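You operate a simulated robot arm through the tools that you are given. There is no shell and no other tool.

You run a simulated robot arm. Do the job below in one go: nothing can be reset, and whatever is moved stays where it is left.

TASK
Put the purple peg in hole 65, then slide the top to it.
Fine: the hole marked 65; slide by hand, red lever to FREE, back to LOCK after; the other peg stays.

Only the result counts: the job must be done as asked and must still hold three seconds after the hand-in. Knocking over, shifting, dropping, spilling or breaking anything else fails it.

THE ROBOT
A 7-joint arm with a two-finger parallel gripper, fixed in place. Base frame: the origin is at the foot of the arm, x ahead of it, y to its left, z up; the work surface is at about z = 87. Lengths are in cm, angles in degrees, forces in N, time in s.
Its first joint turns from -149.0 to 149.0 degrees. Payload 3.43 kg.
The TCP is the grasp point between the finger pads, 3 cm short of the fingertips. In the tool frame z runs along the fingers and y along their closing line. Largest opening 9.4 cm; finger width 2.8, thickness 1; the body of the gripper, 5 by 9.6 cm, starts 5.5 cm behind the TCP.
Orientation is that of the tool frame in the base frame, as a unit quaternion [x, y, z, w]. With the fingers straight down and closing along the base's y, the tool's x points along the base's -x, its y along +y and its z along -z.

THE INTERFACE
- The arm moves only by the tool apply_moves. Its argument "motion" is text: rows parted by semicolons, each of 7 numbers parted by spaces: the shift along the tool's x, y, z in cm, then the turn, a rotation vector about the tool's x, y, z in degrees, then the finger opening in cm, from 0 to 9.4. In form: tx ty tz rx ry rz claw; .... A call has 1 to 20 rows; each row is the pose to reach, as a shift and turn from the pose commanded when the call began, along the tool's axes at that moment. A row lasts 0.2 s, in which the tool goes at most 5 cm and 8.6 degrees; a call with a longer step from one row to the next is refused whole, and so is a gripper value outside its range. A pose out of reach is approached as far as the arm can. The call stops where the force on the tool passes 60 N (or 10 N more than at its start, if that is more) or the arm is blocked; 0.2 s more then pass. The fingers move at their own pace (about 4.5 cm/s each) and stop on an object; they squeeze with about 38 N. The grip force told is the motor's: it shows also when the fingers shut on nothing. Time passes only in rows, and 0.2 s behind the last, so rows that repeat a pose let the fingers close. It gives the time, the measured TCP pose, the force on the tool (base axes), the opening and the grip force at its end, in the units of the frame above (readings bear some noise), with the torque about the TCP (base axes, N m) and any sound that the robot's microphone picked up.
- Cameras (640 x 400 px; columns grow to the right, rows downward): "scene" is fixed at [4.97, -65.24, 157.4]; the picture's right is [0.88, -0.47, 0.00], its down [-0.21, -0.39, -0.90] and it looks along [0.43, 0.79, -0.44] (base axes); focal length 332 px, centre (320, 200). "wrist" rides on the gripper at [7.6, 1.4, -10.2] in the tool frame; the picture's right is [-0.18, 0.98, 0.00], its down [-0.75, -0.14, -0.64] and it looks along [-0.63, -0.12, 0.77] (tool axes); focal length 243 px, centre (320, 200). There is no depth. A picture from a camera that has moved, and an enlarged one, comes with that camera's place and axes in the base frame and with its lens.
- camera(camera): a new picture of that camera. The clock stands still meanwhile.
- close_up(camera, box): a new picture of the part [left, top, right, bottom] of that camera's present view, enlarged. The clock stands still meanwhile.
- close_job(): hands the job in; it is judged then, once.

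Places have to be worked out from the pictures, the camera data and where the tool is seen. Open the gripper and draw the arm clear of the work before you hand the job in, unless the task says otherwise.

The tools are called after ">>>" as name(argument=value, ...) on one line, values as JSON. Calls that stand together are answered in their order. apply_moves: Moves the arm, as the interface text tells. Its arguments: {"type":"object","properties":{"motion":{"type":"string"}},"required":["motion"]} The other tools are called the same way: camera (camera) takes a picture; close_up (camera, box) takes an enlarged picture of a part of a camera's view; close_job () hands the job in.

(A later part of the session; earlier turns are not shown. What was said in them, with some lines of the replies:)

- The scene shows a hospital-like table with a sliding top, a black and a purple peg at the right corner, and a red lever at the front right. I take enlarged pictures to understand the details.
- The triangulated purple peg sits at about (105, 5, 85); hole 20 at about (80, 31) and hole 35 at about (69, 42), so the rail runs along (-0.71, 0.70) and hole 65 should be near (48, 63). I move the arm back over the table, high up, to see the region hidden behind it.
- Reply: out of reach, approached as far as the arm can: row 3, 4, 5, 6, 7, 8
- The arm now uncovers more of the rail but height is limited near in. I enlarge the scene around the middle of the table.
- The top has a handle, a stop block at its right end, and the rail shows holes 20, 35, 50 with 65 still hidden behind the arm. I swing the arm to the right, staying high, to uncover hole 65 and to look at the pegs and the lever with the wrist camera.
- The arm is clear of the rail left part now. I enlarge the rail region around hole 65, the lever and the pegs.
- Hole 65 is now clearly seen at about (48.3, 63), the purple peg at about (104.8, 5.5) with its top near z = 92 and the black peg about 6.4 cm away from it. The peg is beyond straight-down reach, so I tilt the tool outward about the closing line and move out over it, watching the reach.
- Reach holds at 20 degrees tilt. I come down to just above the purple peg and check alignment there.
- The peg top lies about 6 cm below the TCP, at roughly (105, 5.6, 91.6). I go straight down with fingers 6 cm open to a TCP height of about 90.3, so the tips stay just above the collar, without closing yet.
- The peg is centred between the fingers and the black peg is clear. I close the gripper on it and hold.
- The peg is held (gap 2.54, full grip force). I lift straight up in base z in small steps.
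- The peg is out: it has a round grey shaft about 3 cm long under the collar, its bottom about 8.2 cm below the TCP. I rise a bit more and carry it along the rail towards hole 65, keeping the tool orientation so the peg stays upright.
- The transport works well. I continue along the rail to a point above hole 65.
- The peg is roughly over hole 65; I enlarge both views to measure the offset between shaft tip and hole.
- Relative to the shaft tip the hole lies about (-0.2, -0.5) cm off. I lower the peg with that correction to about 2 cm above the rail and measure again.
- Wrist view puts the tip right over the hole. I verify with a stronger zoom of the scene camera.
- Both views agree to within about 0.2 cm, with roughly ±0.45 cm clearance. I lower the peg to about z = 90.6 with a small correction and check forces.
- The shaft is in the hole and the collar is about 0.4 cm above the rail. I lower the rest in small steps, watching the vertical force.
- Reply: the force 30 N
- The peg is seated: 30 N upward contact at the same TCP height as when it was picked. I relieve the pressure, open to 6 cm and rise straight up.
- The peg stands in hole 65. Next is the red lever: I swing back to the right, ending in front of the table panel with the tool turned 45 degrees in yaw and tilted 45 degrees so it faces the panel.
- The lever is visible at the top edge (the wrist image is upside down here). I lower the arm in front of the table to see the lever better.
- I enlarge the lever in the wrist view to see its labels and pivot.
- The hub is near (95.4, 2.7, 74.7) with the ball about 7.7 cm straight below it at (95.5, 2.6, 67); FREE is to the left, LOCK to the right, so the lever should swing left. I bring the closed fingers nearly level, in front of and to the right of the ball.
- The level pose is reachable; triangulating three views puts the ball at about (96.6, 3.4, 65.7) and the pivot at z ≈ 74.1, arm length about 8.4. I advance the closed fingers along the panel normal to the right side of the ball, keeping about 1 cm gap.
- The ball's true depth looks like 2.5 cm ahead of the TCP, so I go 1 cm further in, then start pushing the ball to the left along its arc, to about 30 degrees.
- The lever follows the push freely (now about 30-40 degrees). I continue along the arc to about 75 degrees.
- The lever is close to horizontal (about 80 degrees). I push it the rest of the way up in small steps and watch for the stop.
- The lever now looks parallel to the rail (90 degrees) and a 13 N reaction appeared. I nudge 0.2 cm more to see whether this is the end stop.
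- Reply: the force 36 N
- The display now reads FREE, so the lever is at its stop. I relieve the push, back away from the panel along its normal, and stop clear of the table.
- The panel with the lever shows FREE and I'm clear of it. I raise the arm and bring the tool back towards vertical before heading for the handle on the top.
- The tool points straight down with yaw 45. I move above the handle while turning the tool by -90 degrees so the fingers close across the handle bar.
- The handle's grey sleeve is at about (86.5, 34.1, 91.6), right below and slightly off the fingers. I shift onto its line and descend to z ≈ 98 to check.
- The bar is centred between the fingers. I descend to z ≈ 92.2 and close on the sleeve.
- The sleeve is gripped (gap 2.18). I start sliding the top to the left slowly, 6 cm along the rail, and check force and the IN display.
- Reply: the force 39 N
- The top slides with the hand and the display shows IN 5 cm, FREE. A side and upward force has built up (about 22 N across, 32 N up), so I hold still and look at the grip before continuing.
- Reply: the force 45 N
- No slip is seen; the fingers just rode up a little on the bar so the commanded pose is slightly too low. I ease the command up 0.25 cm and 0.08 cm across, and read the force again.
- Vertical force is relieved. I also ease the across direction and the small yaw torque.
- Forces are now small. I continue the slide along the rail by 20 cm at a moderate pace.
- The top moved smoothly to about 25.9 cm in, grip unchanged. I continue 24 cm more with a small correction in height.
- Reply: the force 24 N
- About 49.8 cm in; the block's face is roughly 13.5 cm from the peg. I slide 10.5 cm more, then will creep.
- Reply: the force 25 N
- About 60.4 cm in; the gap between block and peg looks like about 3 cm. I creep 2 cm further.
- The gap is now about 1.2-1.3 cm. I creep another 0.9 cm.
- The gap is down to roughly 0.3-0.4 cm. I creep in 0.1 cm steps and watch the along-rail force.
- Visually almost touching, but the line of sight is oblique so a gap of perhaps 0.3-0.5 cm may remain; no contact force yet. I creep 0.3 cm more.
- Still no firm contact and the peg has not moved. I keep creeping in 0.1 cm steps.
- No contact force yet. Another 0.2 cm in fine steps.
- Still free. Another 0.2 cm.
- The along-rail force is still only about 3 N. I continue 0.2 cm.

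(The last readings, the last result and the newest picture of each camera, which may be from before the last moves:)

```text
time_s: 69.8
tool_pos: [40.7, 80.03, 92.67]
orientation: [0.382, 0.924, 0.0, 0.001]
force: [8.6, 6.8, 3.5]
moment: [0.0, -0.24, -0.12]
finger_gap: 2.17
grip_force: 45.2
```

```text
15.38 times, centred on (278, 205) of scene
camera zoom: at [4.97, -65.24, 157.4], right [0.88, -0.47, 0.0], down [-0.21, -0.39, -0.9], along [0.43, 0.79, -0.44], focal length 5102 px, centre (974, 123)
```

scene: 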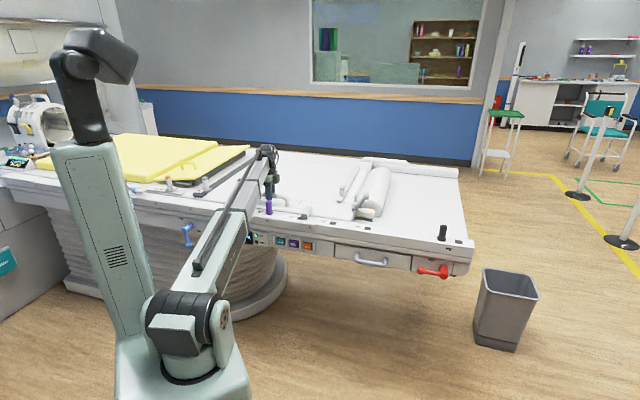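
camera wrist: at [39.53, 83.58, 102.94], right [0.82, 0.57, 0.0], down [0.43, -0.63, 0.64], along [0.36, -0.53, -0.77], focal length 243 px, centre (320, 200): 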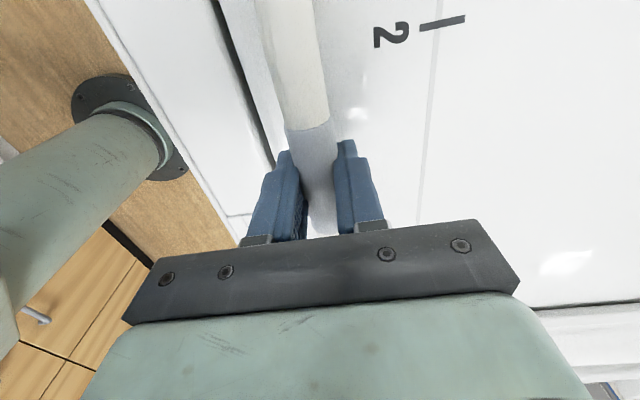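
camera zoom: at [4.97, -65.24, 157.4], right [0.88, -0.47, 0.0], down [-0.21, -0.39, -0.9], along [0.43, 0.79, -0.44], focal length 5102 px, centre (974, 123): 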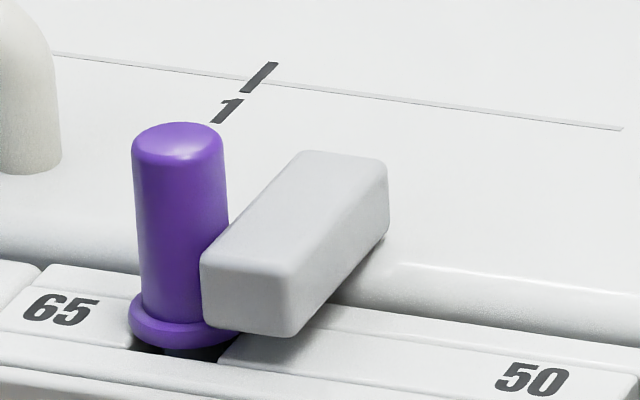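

The block has now touched the peg and nudged it about 0.15 cm within its hole's play, upright. I keep creeping until the peg is firm against the hole wall.

>>> apply_moves(motion="0.1 0 0 0 0 0 0; 0.2 0 0 0 0 0 0; 0.2 0 0 0 0 0 0")

>>> close_up(camera="scene", box=[260, 192, 295, 218])

>>> close_up(camera="scene", box=[200, 215, 280, 255])

```text
time_s: 70.6
tool_pos: [40.59, 80.26, 92.58]
orientation: [0.383, 0.924, -0.002, 0.0]
force: [3.4, 1.9, 3.8]
moment: [-0.13, -0.13, -0.19]
finger_gap: 2.15
grip_force: 44.8
```

```text
15.38 times, centred on (278, 205) of scene
camera zoom: at [4.97, -65.24, 157.4], right [0.88, -0.47, 0.0], down [-0.21, -0.39, -0.9], along [0.43, 0.79, -0.44], focal length 5102 px, centre (974, 123)
```

zoom: 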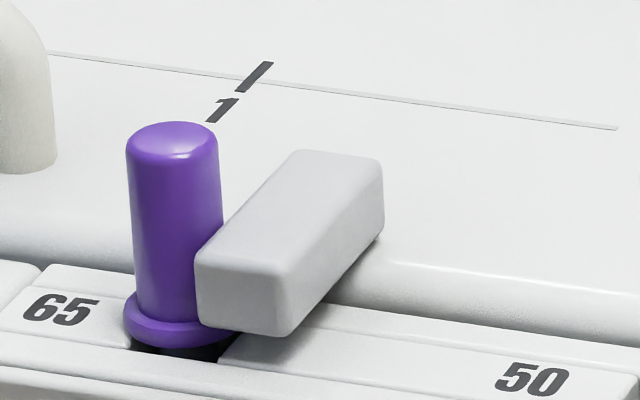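

```text
8.00 times, centred on (240, 235) of scene
camera zoom: at [4.97, -65.24, 157.4], right [0.88, -0.47, 0.0], down [-0.21, -0.39, -0.9], along [0.43, 0.79, -0.44], focal length 2653 px, centre (960, -80)
```

zoom: 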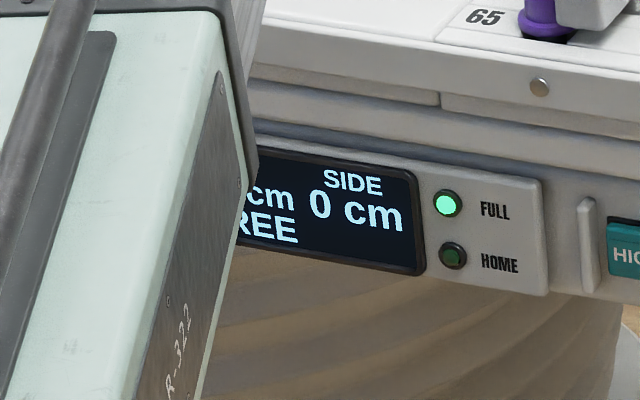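

The peg is sliding a little within its hole. I continue in 0.1 cm steps until the force rises.

>>> apply_moves(motion="0.07 0 0 0 0 0 0; 0.15 0 0 0 0 0 0; 0.15 0 0 0 0 0 0")

>>> close_up(camera="scene", box=[260, 192, 295, 218])

```text
time_s: 71.4
tool_pos: [40.61, 80.29, 92.59]
orientation: [0.383, 0.924, -0.001, 0.001]
force: [4.1, -2.5, 0.1]
moment: [0.14, 0.25, 0.01]
finger_gap: 2.18
grip_force: 44.6
```

```text
15.38 times, centred on (278, 205) of scene
camera zoom: at [4.97, -65.24, 157.4], right [0.88, -0.47, 0.0], down [-0.21, -0.39, -0.9], along [0.43, 0.79, -0.44], focal length 5102 px, centre (974, 123)
```

zoom: 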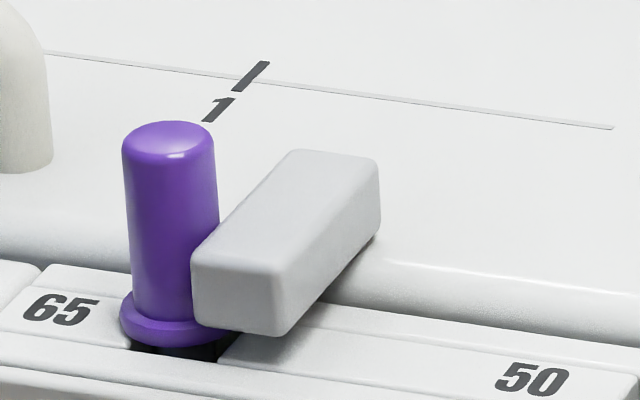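

Force along the rail is about 5 N, the peg shifted about 0.4 cm in total. I continue carefully.

>>> apply_moves(motion="0.07 0 0 0 0 0 0; 0.15 0 0 0 0 0 0; 0.15 0 0 0 0 0 0")

>>> close_up(camera="scene", box=[260, 192, 295, 218])

```text
time_s: 72.2
tool_pos: [40.47, 80.34, 92.55]
orientation: [0.382, 0.924, -0.002, 0.0]
force: [14.4, -15.5, -12.0]
moment: [0.45, 0.49, 0.11]
finger_gap: 2.19
grip_force: 45.0
```

```text
15.38 times, centred on (278, 205) of scene
camera zoom: at [4.97, -65.24, 157.4], right [0.88, -0.47, 0.0], down [-0.21, -0.39, -0.9], along [0.43, 0.79, -0.44], focal length 5102 px, centre (974, 123)
```

zoom: 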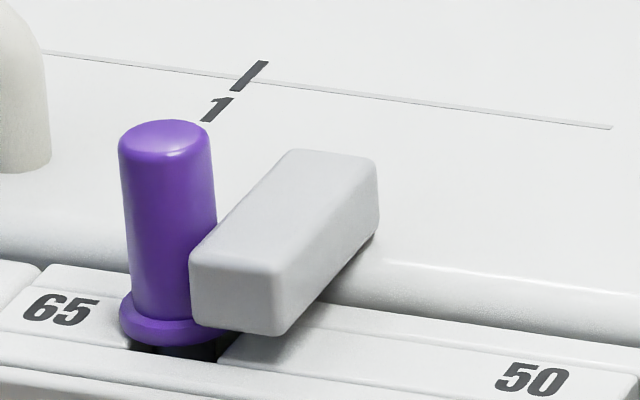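

Firm contact: 21 N along the rail, the peg is against the hole wall. I ease the command back 0.07 cm to leave only light contact and read again.

>>> apply_moves(motion="-0.07 0 -0.03 0 0 0 0; -0.07 0 -0.05 0 0 0 0; -0.07 0 -0.05 0 0 0 0")

>>> close_up(camera="scene", box=[260, 192, 295, 218])

```text
time_s: 73.0
tool_pos: [40.45, 80.26, 92.49]
orientation: [0.383, 0.924, -0.002, 0.002]
force: [10.3, -10.6, -24.6]
moment: [-0.62, -0.61, -0.14]
finger_gap: 2.16
grip_force: 45.1
```

```text
15.38 times, centred on (278, 205) of scene
camera zoom: at [4.97, -65.24, 157.4], right [0.88, -0.47, 0.0], down [-0.21, -0.39, -0.9], along [0.43, 0.79, -0.44], focal length 5102 px, centre (974, 123)
```

zoom: 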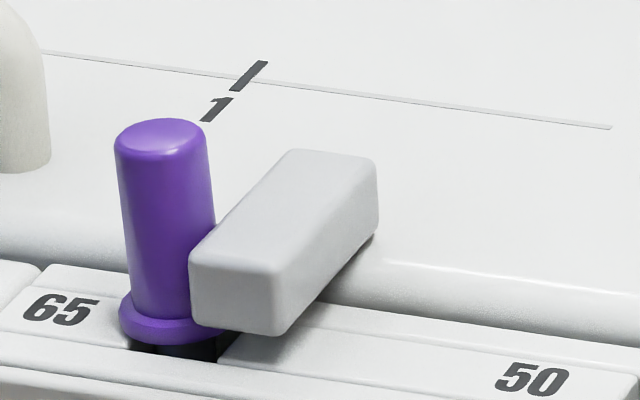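

The peg is starting to lean slightly under the remaining push. I back off another 0.15 cm so it can settle upright.

>>> apply_moves(motion="-0.1 0 -0.04 0 0 0 0; -0.15 0 -0.08 0 0 0 0; -0.15 0 -0.08 0 0 0 0")

>>> close_up(camera="scene", box=[260, 192, 295, 218])

```text
time_s: 73.8
tool_pos: [40.46, 80.34, 92.6]
orientation: [0.382, 0.924, -0.001, 0.0]
force: [0.4, -6.3, -32.8]
moment: [-0.58, -0.57, -0.18]
finger_gap: 2.17
grip_force: 44.5
```

```text
15.38 times, centred on (278, 205) of scene
camera zoom: at [4.97, -65.24, 157.4], right [0.88, -0.47, 0.0], down [-0.21, -0.39, -0.9], along [0.43, 0.79, -0.44], focal length 5102 px, centre (974, 123)
```

zoom: 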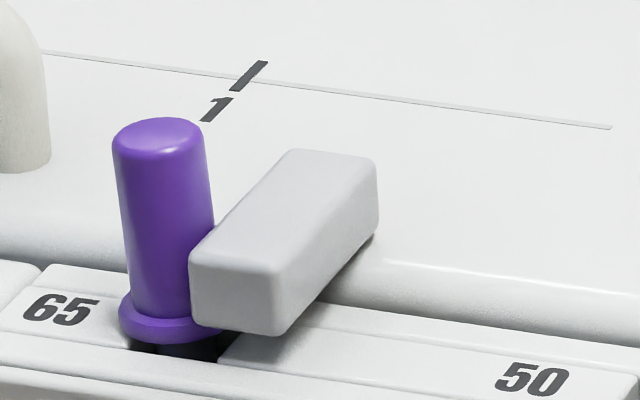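

The block itself hasn't moved back yet. I ease back a further 0.15 cm and correct the height to remove the vertical load.

>>> apply_moves(motion="-0.1 0 0.07 0 0 0 0; -0.15 0 0.14 0 0 0 0; -0.15 0 0.14 0 0 0 0")

>>> close_up(camera="scene", box=[260, 192, 295, 218])

```text
time_s: 74.6
tool_pos: [40.69, 80.28, 92.57]
orientation: [0.382, 0.924, 0.001, 0.0]
force: [-4.3, 1.6, -15.6]
moment: [0.27, 0.46, -0.05]
finger_gap: 2.14
grip_force: 44.8
```

```text
15.38 times, centred on (278, 205) of scene
camera zoom: at [4.97, -65.24, 157.4], right [0.88, -0.47, 0.0], down [-0.21, -0.39, -0.9], along [0.43, 0.79, -0.44], focal length 5102 px, centre (974, 123)
```

zoom: 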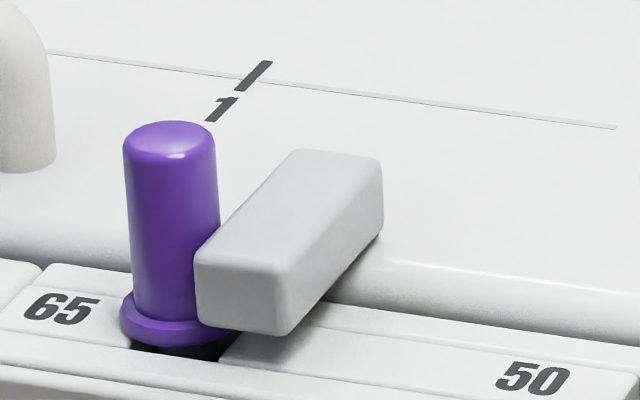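

The peg is upright again with the block about 0.15 cm off it. I bring the top back by 0.12 cm for a light touch.

>>> apply_moves(motion="0.06 0 0.04 0 0 0 0; 0.12 0 0.06 0 0 0 0; 0.12 0 0.06 0 0 0 0")

>>> close_up(camera="scene", box=[260, 192, 295, 218])

```text
time_s: 75.4
tool_pos: [40.67, 80.21, 92.62]
orientation: [0.383, 0.924, 0.001, 0.001]
force: [0.9, 1.9, 1.5]
moment: [0.85, 0.93, 0.06]
finger_gap: 2.17
grip_force: 44.6
```

```text
15.38 times, centred on (278, 205) of scene
camera zoom: at [4.97, -65.24, 157.4], right [0.88, -0.47, 0.0], down [-0.21, -0.39, -0.9], along [0.43, 0.79, -0.44], focal length 5102 px, centre (974, 123)
```

zoom: 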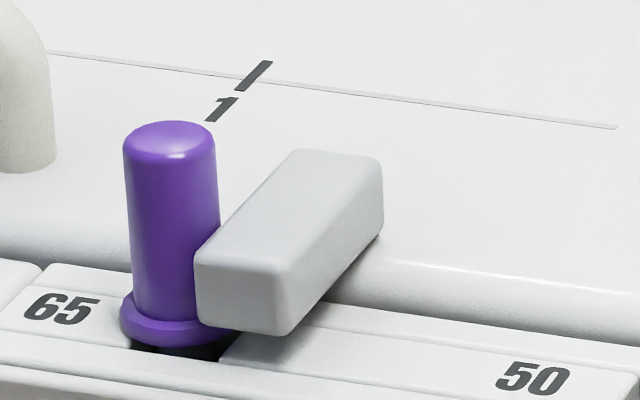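

The top hasn't moved yet (stiction). I add another 0.1 cm.

>>> apply_moves(motion="0.05 0 0 0 0 0 0; 0.1 0 0 0 0 0 0; 0.1 0 0 0 0 0 0")

>>> close_up(camera="scene", box=[260, 192, 295, 218])

```text
time_s: 76.2
tool_pos: [40.52, 80.21, 92.63]
orientation: [0.383, 0.924, 0.0, 0.001]
force: [4.9, 0.5, 9.9]
moment: [0.34, 0.02, -0.08]
finger_gap: 2.17
grip_force: 45.6
```

```text
15.38 times, centred on (278, 205) of scene
camera zoom: at [4.97, -65.24, 157.4], right [0.88, -0.47, 0.0], down [-0.21, -0.39, -0.9], along [0.43, 0.79, -0.44], focal length 5102 px, centre (974, 123)
```

zoom: 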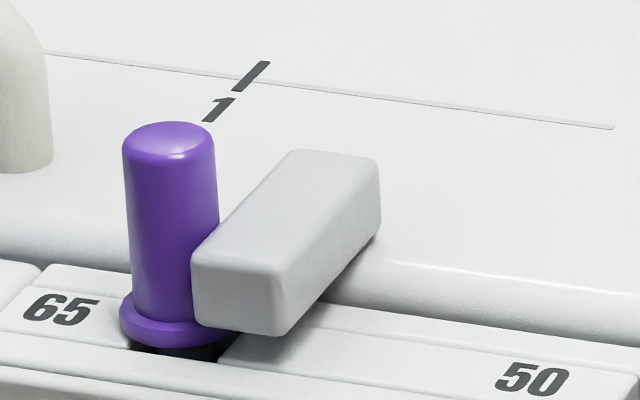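

Light touch, peg upright, top against it. I release the handle and rise straight up.

>>> apply_moves(motion="0 0 0 0 0 0 3; 0 0 0 0 0 0 5; 0 0 0 0 0 0 6.5; 0 0 0 0 0 0 6.5; 0 0 -2 0 0 0 6.5; 0 0 -5 0 0 0 6.5; 0 0 -8.5 0 0 0 6.5; 0 0 -12 0 0 0 6.5; 0 0 -15 0 0 0 6.5; 0 0 -15 0 0 0 6.5")

>>> close_up(camera="scene", box=[260, 192, 295, 218])

>>> camera(camera="scene")

```text
time_s: 78.4
tool_pos: [40.73, 80.29, 107.31]
orientation: [0.383, 0.924, 0.0, 0.002]
force: [-0.7, -0.9, 0.6]
moment: [0.0, -0.01, 0.02]
finger_gap: 6.52
grip_force: 0.0
```

```text
15.38 times, centred on (278, 205) of scene
camera zoom: at [4.97, -65.24, 157.4], right [0.88, -0.47, 0.0], down [-0.21, -0.39, -0.9], along [0.43, 0.79, -0.44], focal length 5102 px, centre (974, 123)
```

zoom: 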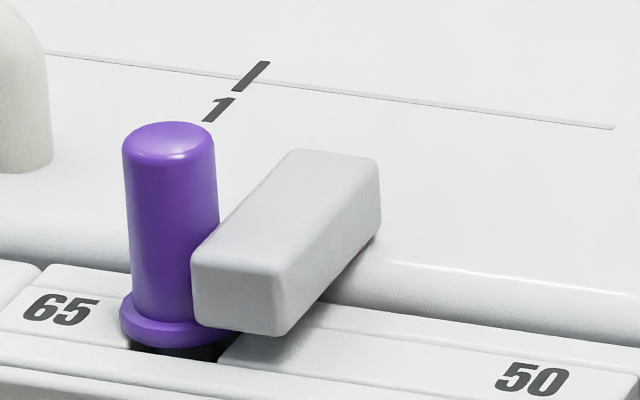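

```text
taken
```

scene: 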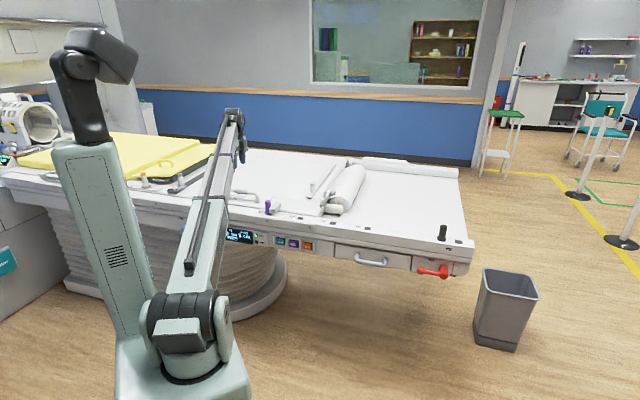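

The top and peg hold their place. I swing back to the right in front of the table, turning the tool to face the panel again, to re-lock the lever.

>>> apply_moves(motion="-4.49 -1.61 0 0 0 -4.74 6; -8.98 -3.22 0 0 0 -9.47 5; -13.47 -4.83 0 0 0 -14.21 4; -17.96 -6.44 0 0 0 -18.95 3; -22.45 -8.05 0 0 0 -23.68 2; -26.94 -9.66 0 0 0 -28.42 1; -31.43 -11.27 0 0 0 -33.16 0; -35.92 -12.88 0 0 0 -37.89 0; -40.41 -14.49 0 0 0 -42.63 0; -44.9 -16.1 0 0 0 -47.37 0; -49.39 -17.71 0 0 0 -52.1 0; -53.88 -19.32 0 0 0 -56.84 0; -58.37 -20.93 0 0 0 -61.58 0; -62.86 -22.54 0 0 0 -66.31 0; -67.35 -24.15 0 0 0 -71.05 0; -71.84 -25.76 0 0 0 -75.79 0; -76.33 -27.37 0 0 0 -80.52 0; -80.82 -28.98 0 0 0 -85.26 0; -85.3 -30.6 0 0 0 -90 0; -85.3 -30.6 0 0 0 -90 0")

>>> camera(camera="scene")

>>> close_up(camera="scene", box=[200, 190, 300, 260])

```text
time_s: 82.6
tool_pos: [79.22, -1.75, 107.61]
orientation: [-0.383, 0.924, -0.001, 0.001]
force: [-0.2, -0.3, -0.4]
moment: [0.01, 0.0, -0.01]
finger_gap: 0.01
grip_force: 33.2
```

```text
taken
```

scene: 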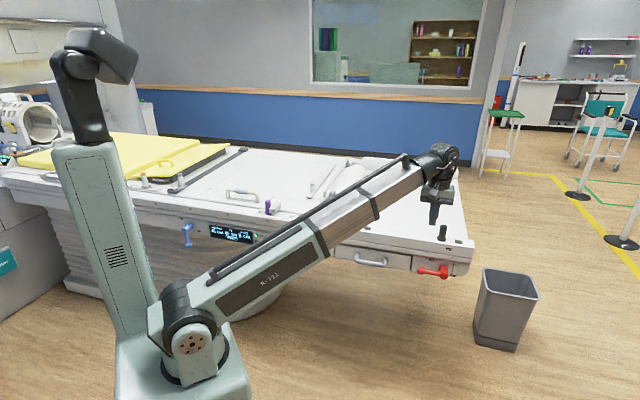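

```text
5.71 times, centred on (250, 225) of scene
camera zoom: at [4.97, -65.24, 157.4], right [0.88, -0.47, 0.0], down [-0.21, -0.39, -0.9], along [0.43, 0.79, -0.44], focal length 1895 px, centre (720, 57)
```

zoom: 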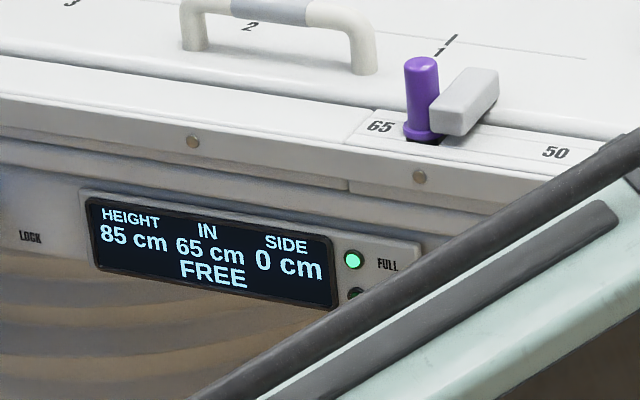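

The display shows IN 65 cm, FREE, with the block against the peg. Now I tilt the tool level again and drop to just above the lever ball's height, still in front of it.

>>> apply_moves(motion="-0.22 0 2.93 0 -8 0 0; -0.44 0 5.86 0 -16 0 0; -0.66 0 8.79 0 -24 0 0; -0.88 0 11.72 0 -32 0 0; -1.1 0 14.65 0 -40 0 0; -1.32 0 17.58 0 -48 0 0; -1.54 0 20.51 0 -56 0 0; -1.76 0 23.44 0 -64 0 0; -1.98 0 26.37 0 -72 0 0; -2.2 -0.1 29.3 0 -80 0 0; -2.2 -0.1 29.3 0 -80 0 0")

>>> camera(camera="wrist")

>>> close_up(camera="scene", box=[380, 220, 500, 310])

```text
time_s: 85.0
tool_pos: [80.88, -0.16, 78.26]
orientation: [-0.294, 0.707, 0.245, 0.595]
force: [0.8, -0.2, -0.2]
moment: [-0.05, -0.02, -0.01]
finger_gap: 0.0
grip_force: 32.7
```

```text
taken
camera wrist: at [71.82, -7.11, 72.7], right [-0.67, 0.72, 0.18], down [-0.26, -0.45, 0.85], along [0.69, 0.53, 0.49], focal length 243 px, centre (320, 200)
```

wrist: 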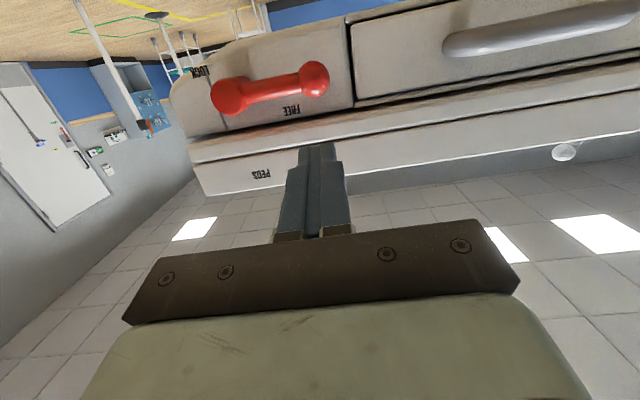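

```text
4.44 times, centred on (440, 265) of scene
camera zoom: at [4.97, -65.24, 157.4], right [0.88, -0.47, 0.0], down [-0.21, -0.39, -0.9], along [0.43, 0.79, -0.44], focal length 1474 px, centre (-213, -89)
```

zoom: 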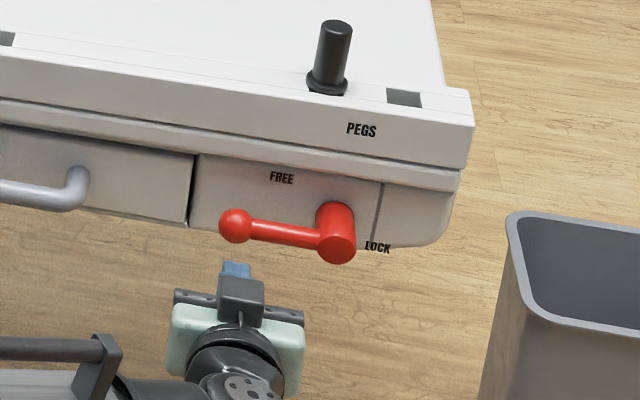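

The lever is still at FREE with its ball at about u = -57.5, z = 73.9. I advance the fingers above the ball.

>>> apply_moves(motion="-0.55 -0.2 3.1 0 0 0 0; -1.1 -0.2 6.2 0 0 0 0; -1.65 -0.2 9.4 0 0 0 0; -2.2 -0.2 12.5 0 0 0 0; -2.2 -0.2 12.5 0 0 0 0")

>>> camera(camera="wrist")

>>> close_up(camera="scene", box=[380, 220, 500, 310])

```text
time_s: 86.2
tool_pos: [89.88, 8.57, 78.37]
orientation: [-0.293, 0.708, 0.246, 0.594]
force: [0.2, 0.6, 0.8]
moment: [-0.02, 0.0, 0.04]
finger_gap: 0.01
grip_force: 32.3
```

```text
taken
camera wrist: at [80.83, 1.61, 72.75], right [-0.67, 0.72, 0.18], down [-0.26, -0.45, 0.85], along [0.69, 0.53, 0.49], focal length 243 px, centre (320, 200)
```

wrist: 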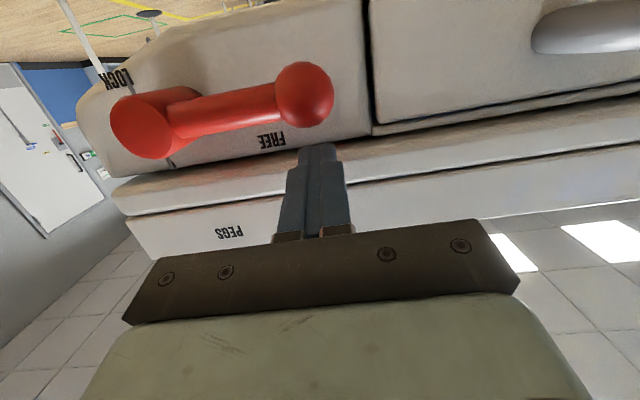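

```text
4.44 times, centred on (440, 265) of scene
camera zoom: at [4.97, -65.24, 157.4], right [0.88, -0.47, 0.0], down [-0.21, -0.39, -0.9], along [0.43, 0.79, -0.44], focal length 1474 px, centre (-213, -89)
```

zoom: 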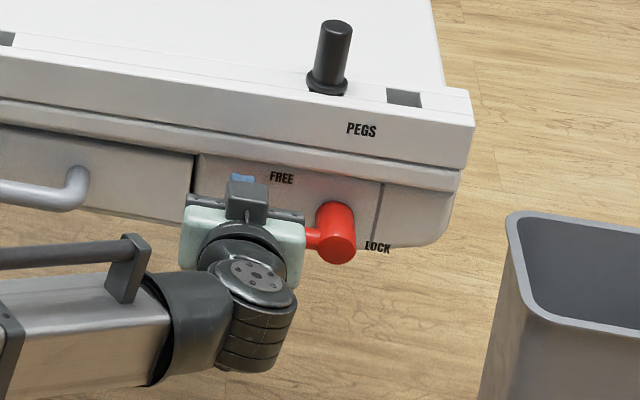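

The fingers are over the ball. I push the lever down along its arc to about 45 degrees.

>>> apply_moves(motion="0.69 0 0.12 0 0 0 0; 1.25 0.1 0.22 0 0 0 0; 2.27 0.3 0.4 0 0 0 0; 3.4 0.6 0.6 0 0 0 0; 4.53 0.6 0.8 0 0 0 0; 5.64 0.5 0.99 0 0 0 0; 6.8 0.15 1.2 0 0 0 0; 7.88 -0.26 1.39 0 0 0 0; 7.88 -0.26 1.39 0 0 0 0")

>>> camera(camera="wrist")

>>> close_up(camera="scene", box=[380, 220, 500, 310])

```text
time_s: 88.2
tool_pos: [90.23, 8.51, 70.28]
orientation: [-0.294, 0.707, 0.246, 0.594]
force: [-0.5, 1.0, 0.1]
moment: [0.01, -0.01, -0.03]
finger_gap: 0.0
grip_force: 33.1
```

```text
taken
camera wrist: at [81.21, 1.4, 64.71], right [-0.67, 0.72, 0.18], down [-0.26, -0.45, 0.85], along [0.69, 0.53, 0.49], focal length 243 px, centre (320, 200)
```

wrist: 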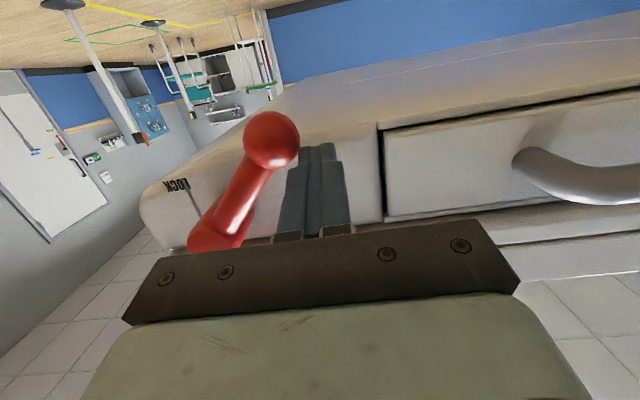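

```text
4.44 times, centred on (440, 265) of scene
camera zoom: at [4.97, -65.24, 157.4], right [0.88, -0.47, 0.0], down [-0.21, -0.39, -0.9], along [0.43, 0.79, -0.44], focal length 1474 px, centre (-213, -89)
```

zoom: 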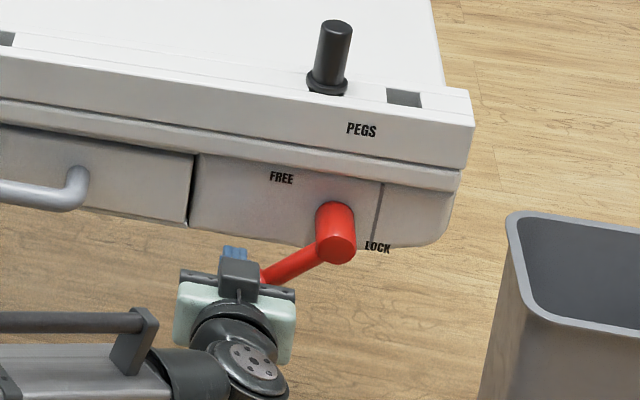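

The lever is at about 45 degrees. I continue pushing it down and to the right towards LOCK.

>>> apply_moves(motion="0.99 -0.7 0.17 0 0 0 0; 1.99 -1.47 0.35 0 0 0 0; 2.81 -2.5 0.49 0 0 0 0; 3.57 -3.5 0.63 0 0 0 0; 4.04 -4.4 0.71 0 0 0 0; 4.33 -5.2 0.76 0 0 0 0; 4.33 -5.2 0.76 0 0 0 0")

>>> camera(camera="wrist")

>>> close_up(camera="scene", box=[380, 220, 500, 310])

>>> close_up(camera="scene", box=[200, 190, 300, 260])

```text
time_s: 89.8
tool_pos: [93.87, 4.86, 66.11]
orientation: [-0.293, 0.707, 0.246, 0.594]
force: [-1.0, 0.7, -0.2]
moment: [0.01, 0.02, -0.02]
finger_gap: 0.01
grip_force: 33.3
```

```text
taken
camera wrist: at [84.86, -2.22, 60.42], right [-0.67, 0.72, 0.18], down [-0.26, -0.45, 0.85], along [0.69, 0.53, 0.49], focal length 243 px, centre (320, 200)
```

wrist: 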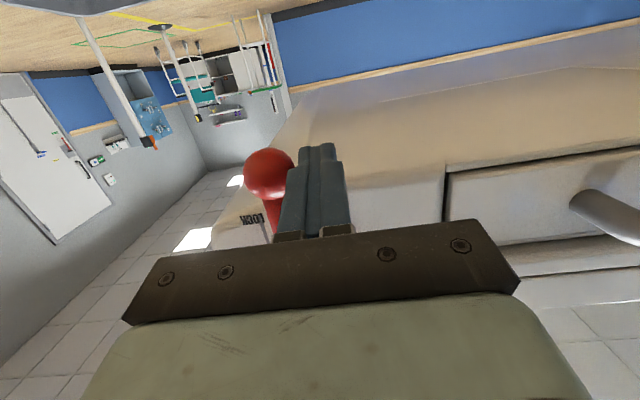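

```text
4.44 times, centred on (440, 265) of scene
camera zoom: at [4.97, -65.24, 157.4], right [0.88, -0.47, 0.0], down [-0.21, -0.39, -0.9], along [0.43, 0.79, -0.44], focal length 1474 px, centre (-213, -89)
```

zoom: 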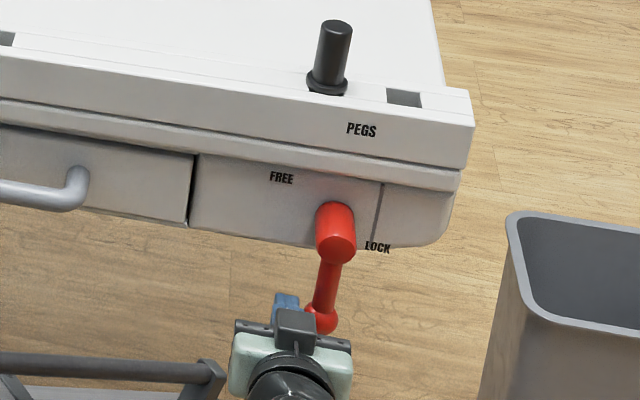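

```text
5.71 times, centred on (250, 225) of scene
camera zoom: at [4.97, -65.24, 157.4], right [0.88, -0.47, 0.0], down [-0.21, -0.39, -0.9], along [0.43, 0.79, -0.44], focal length 1895 px, centre (720, 57)
```

zoom: 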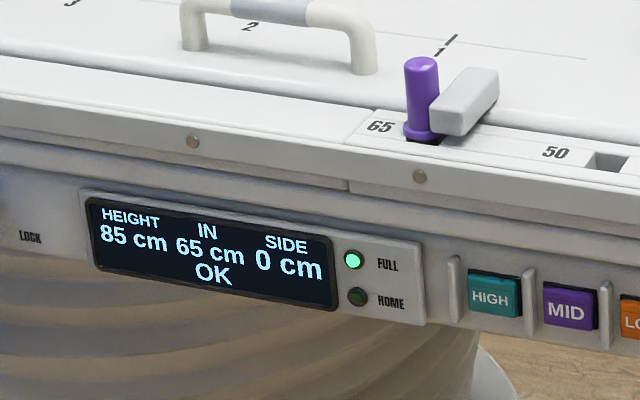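

The display now reads OK (locked) with IN 65 cm. I push the lever the last bit to its stop.

>>> apply_moves(motion="0.08 -0.3 0.01 0 0 0 0; 0.15 -0.55 0.02 0 0 0 0; 0.2 -0.8 0.03 0 0 0 0; 0.2 -0.8 0.03 0 0 0 0")

>>> close_up(camera="scene", box=[380, 220, 500, 310])

```text
time_s: 90.8
tool_pos: [94.22, 4.46, 65.77]
orientation: [-0.295, 0.707, 0.247, 0.594]
force: [-10.2, 12.9, 4.7]
moment: [0.06, -0.07, 0.3]
finger_gap: 0.0
grip_force: 33.4
```

```text
4.44 times, centred on (440, 265) of scene
camera zoom: at [4.97, -65.24, 157.4], right [0.88, -0.47, 0.0], down [-0.21, -0.39, -0.9], along [0.43, 0.79, -0.44], focal length 1474 px, centre (-213, -89)
```

zoom: 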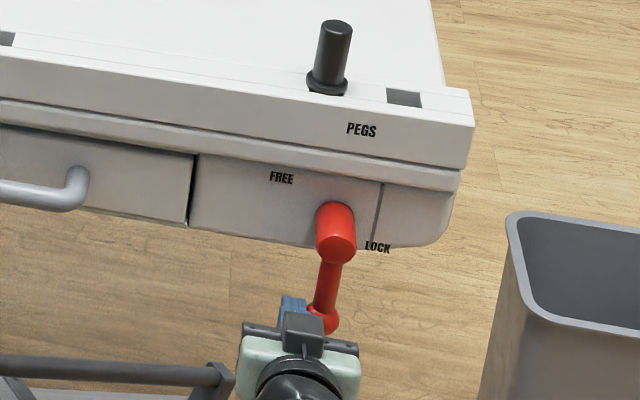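

The lever is on its LOCK stop (16 N reaction). I move off the ball to the left, back straight out and open the gripper.

>>> apply_moves(motion="0 0.6 0 0 0 0 0; 0 1.3 0 0 0 0 0; 0.6 1.3 -3.4 0 0 0 0; 1.2 1.3 -7 0 0 0 0; 1.9 1.3 -11 0 0 0 0; 2.6 1.3 -14.8 0 0 0 2; 2.6 1.3 -14.8 0 0 0 4; 2.6 1.3 -14.8 0 0 0 6; 2.6 1.3 -14.8 0 0 0 6")

>>> camera(camera="scene")

>>> close_up(camera="scene", box=[380, 200, 500, 310])

>>> close_up(camera="scene", box=[200, 190, 300, 260])

```text
time_s: 92.8
tool_pos: [82.89, -5.41, 66.0]
orientation: [-0.294, 0.708, 0.246, 0.593]
force: [0.2, 0.2, -0.6]
moment: [-0.01, -0.01, 0.01]
finger_gap: 6.01
grip_force: 0.0
```

```text
taken
```

scene: 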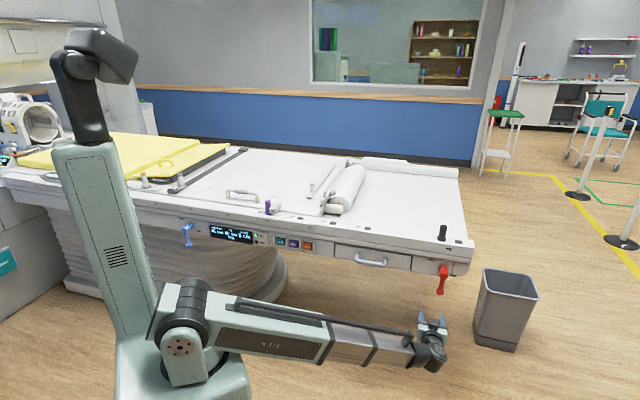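

```text
3.64 times, centred on (440, 255) of scene
camera zoom: at [4.97, -65.24, 157.4], right [0.88, -0.47, 0.0], down [-0.21, -0.39, -0.9], along [0.43, 0.79, -0.44], focal length 1206 px, centre (-116, 0)
```

zoom: 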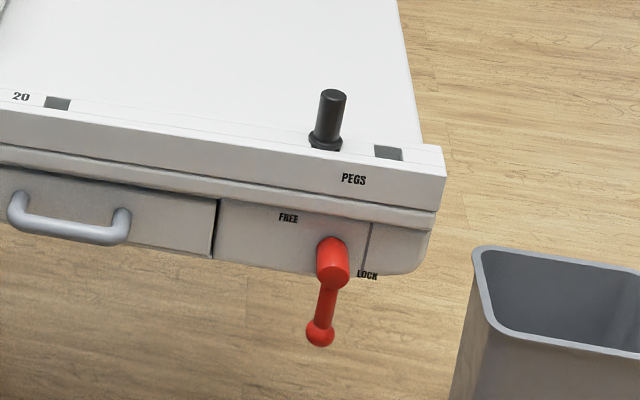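

```text
5.71 times, centred on (250, 225) of scene
camera zoom: at [4.97, -65.24, 157.4], right [0.88, -0.47, 0.0], down [-0.21, -0.39, -0.9], along [0.43, 0.79, -0.44], focal length 1895 px, centre (720, 57)
```

zoom: 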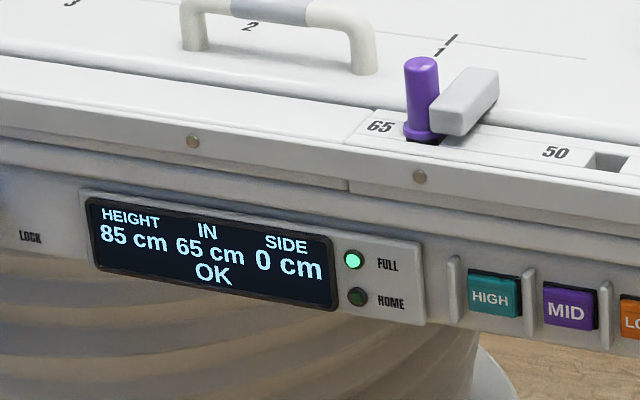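

Everything reads right: IN 65 cm, OK, lever down at LOCK, black peg untouched, purple peg upright against the block. I raise the arm clear of the work.

>>> apply_moves(motion="-3.2 0 -1.3 0 5 0 6; -6.4 0 -2.6 0 10 0 6; -9.6 0 -3.9 0 15 0 6; -12.8 0 -5.2 0 20 0 6; -16 0 -6.5 0 25 0 6; -19.2 0 -7.8 0 30 0 6; -22.4 0 -9.1 0 36 0 6; -25.6 0 -10.4 0 42 0 6; -28.8 0 -11.7 0 48 0 6; -32 0 -13 0 54 0 6; -35 0 -14 0 60 0 6; -35 0 -14 0 60 0 6")

>>> camera(camera="scene")

>>> close_up(camera="scene", box=[200, 190, 300, 260])

```text
time_s: 95.4
tool_pos: [77.3, -10.81, 102.64]
orientation: [-0.377, 0.91, 0.066, 0.161]
force: [0.3, -0.2, 0.2]
moment: [0.02, -0.01, 0.04]
finger_gap: 5.98
grip_force: 0.1
```

```text
taken
```

scene: 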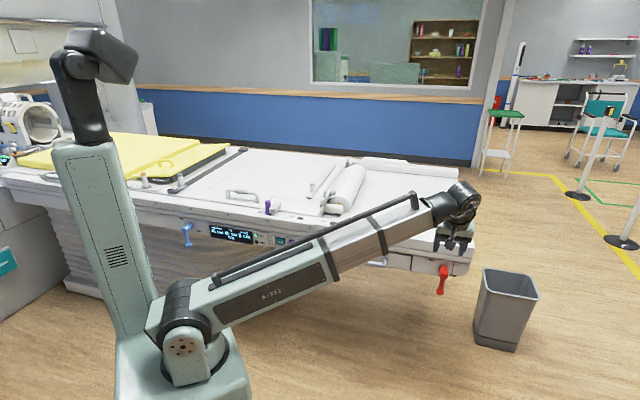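

```text
5.71 times, centred on (250, 225) of scene
camera zoom: at [4.97, -65.24, 157.4], right [0.88, -0.47, 0.0], down [-0.21, -0.39, -0.9], along [0.43, 0.79, -0.44], focal length 1895 px, centre (720, 57)
```

zoom: 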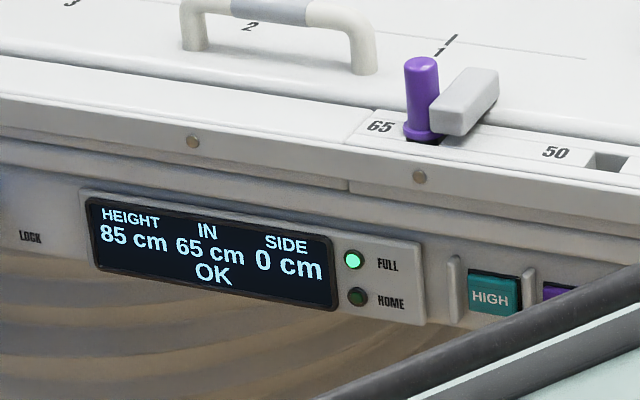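

The arm is clear with the gripper open. The peg is in hole 65, the top rests against it and is locked (IN 65 cm, OK), and the black peg is still in place, so I hand the job in.

>>> close_job()

```text
The job is handed in.
```

The purple peg is in hole 65, and the top is slid up to it and locked. The display read IN 65 cm and OK before I handed in.

- **Peg:** it stands upright in hole 65. The stop block pushed it about 0.4 cm within the hole's play until it met the wall. I then eased the top back to a light touch, because the peg had begun to lean.
- **Slide:** I moved the top by its handle, with the red lever at FREE. It stayed in place after I let go.
- **Lever:** it is back at LOCK, pushed down to its stop.
- **Other peg:** the black peg was not touched and is still in its storage hole.

The gripper is open and the arm is clear of the table.
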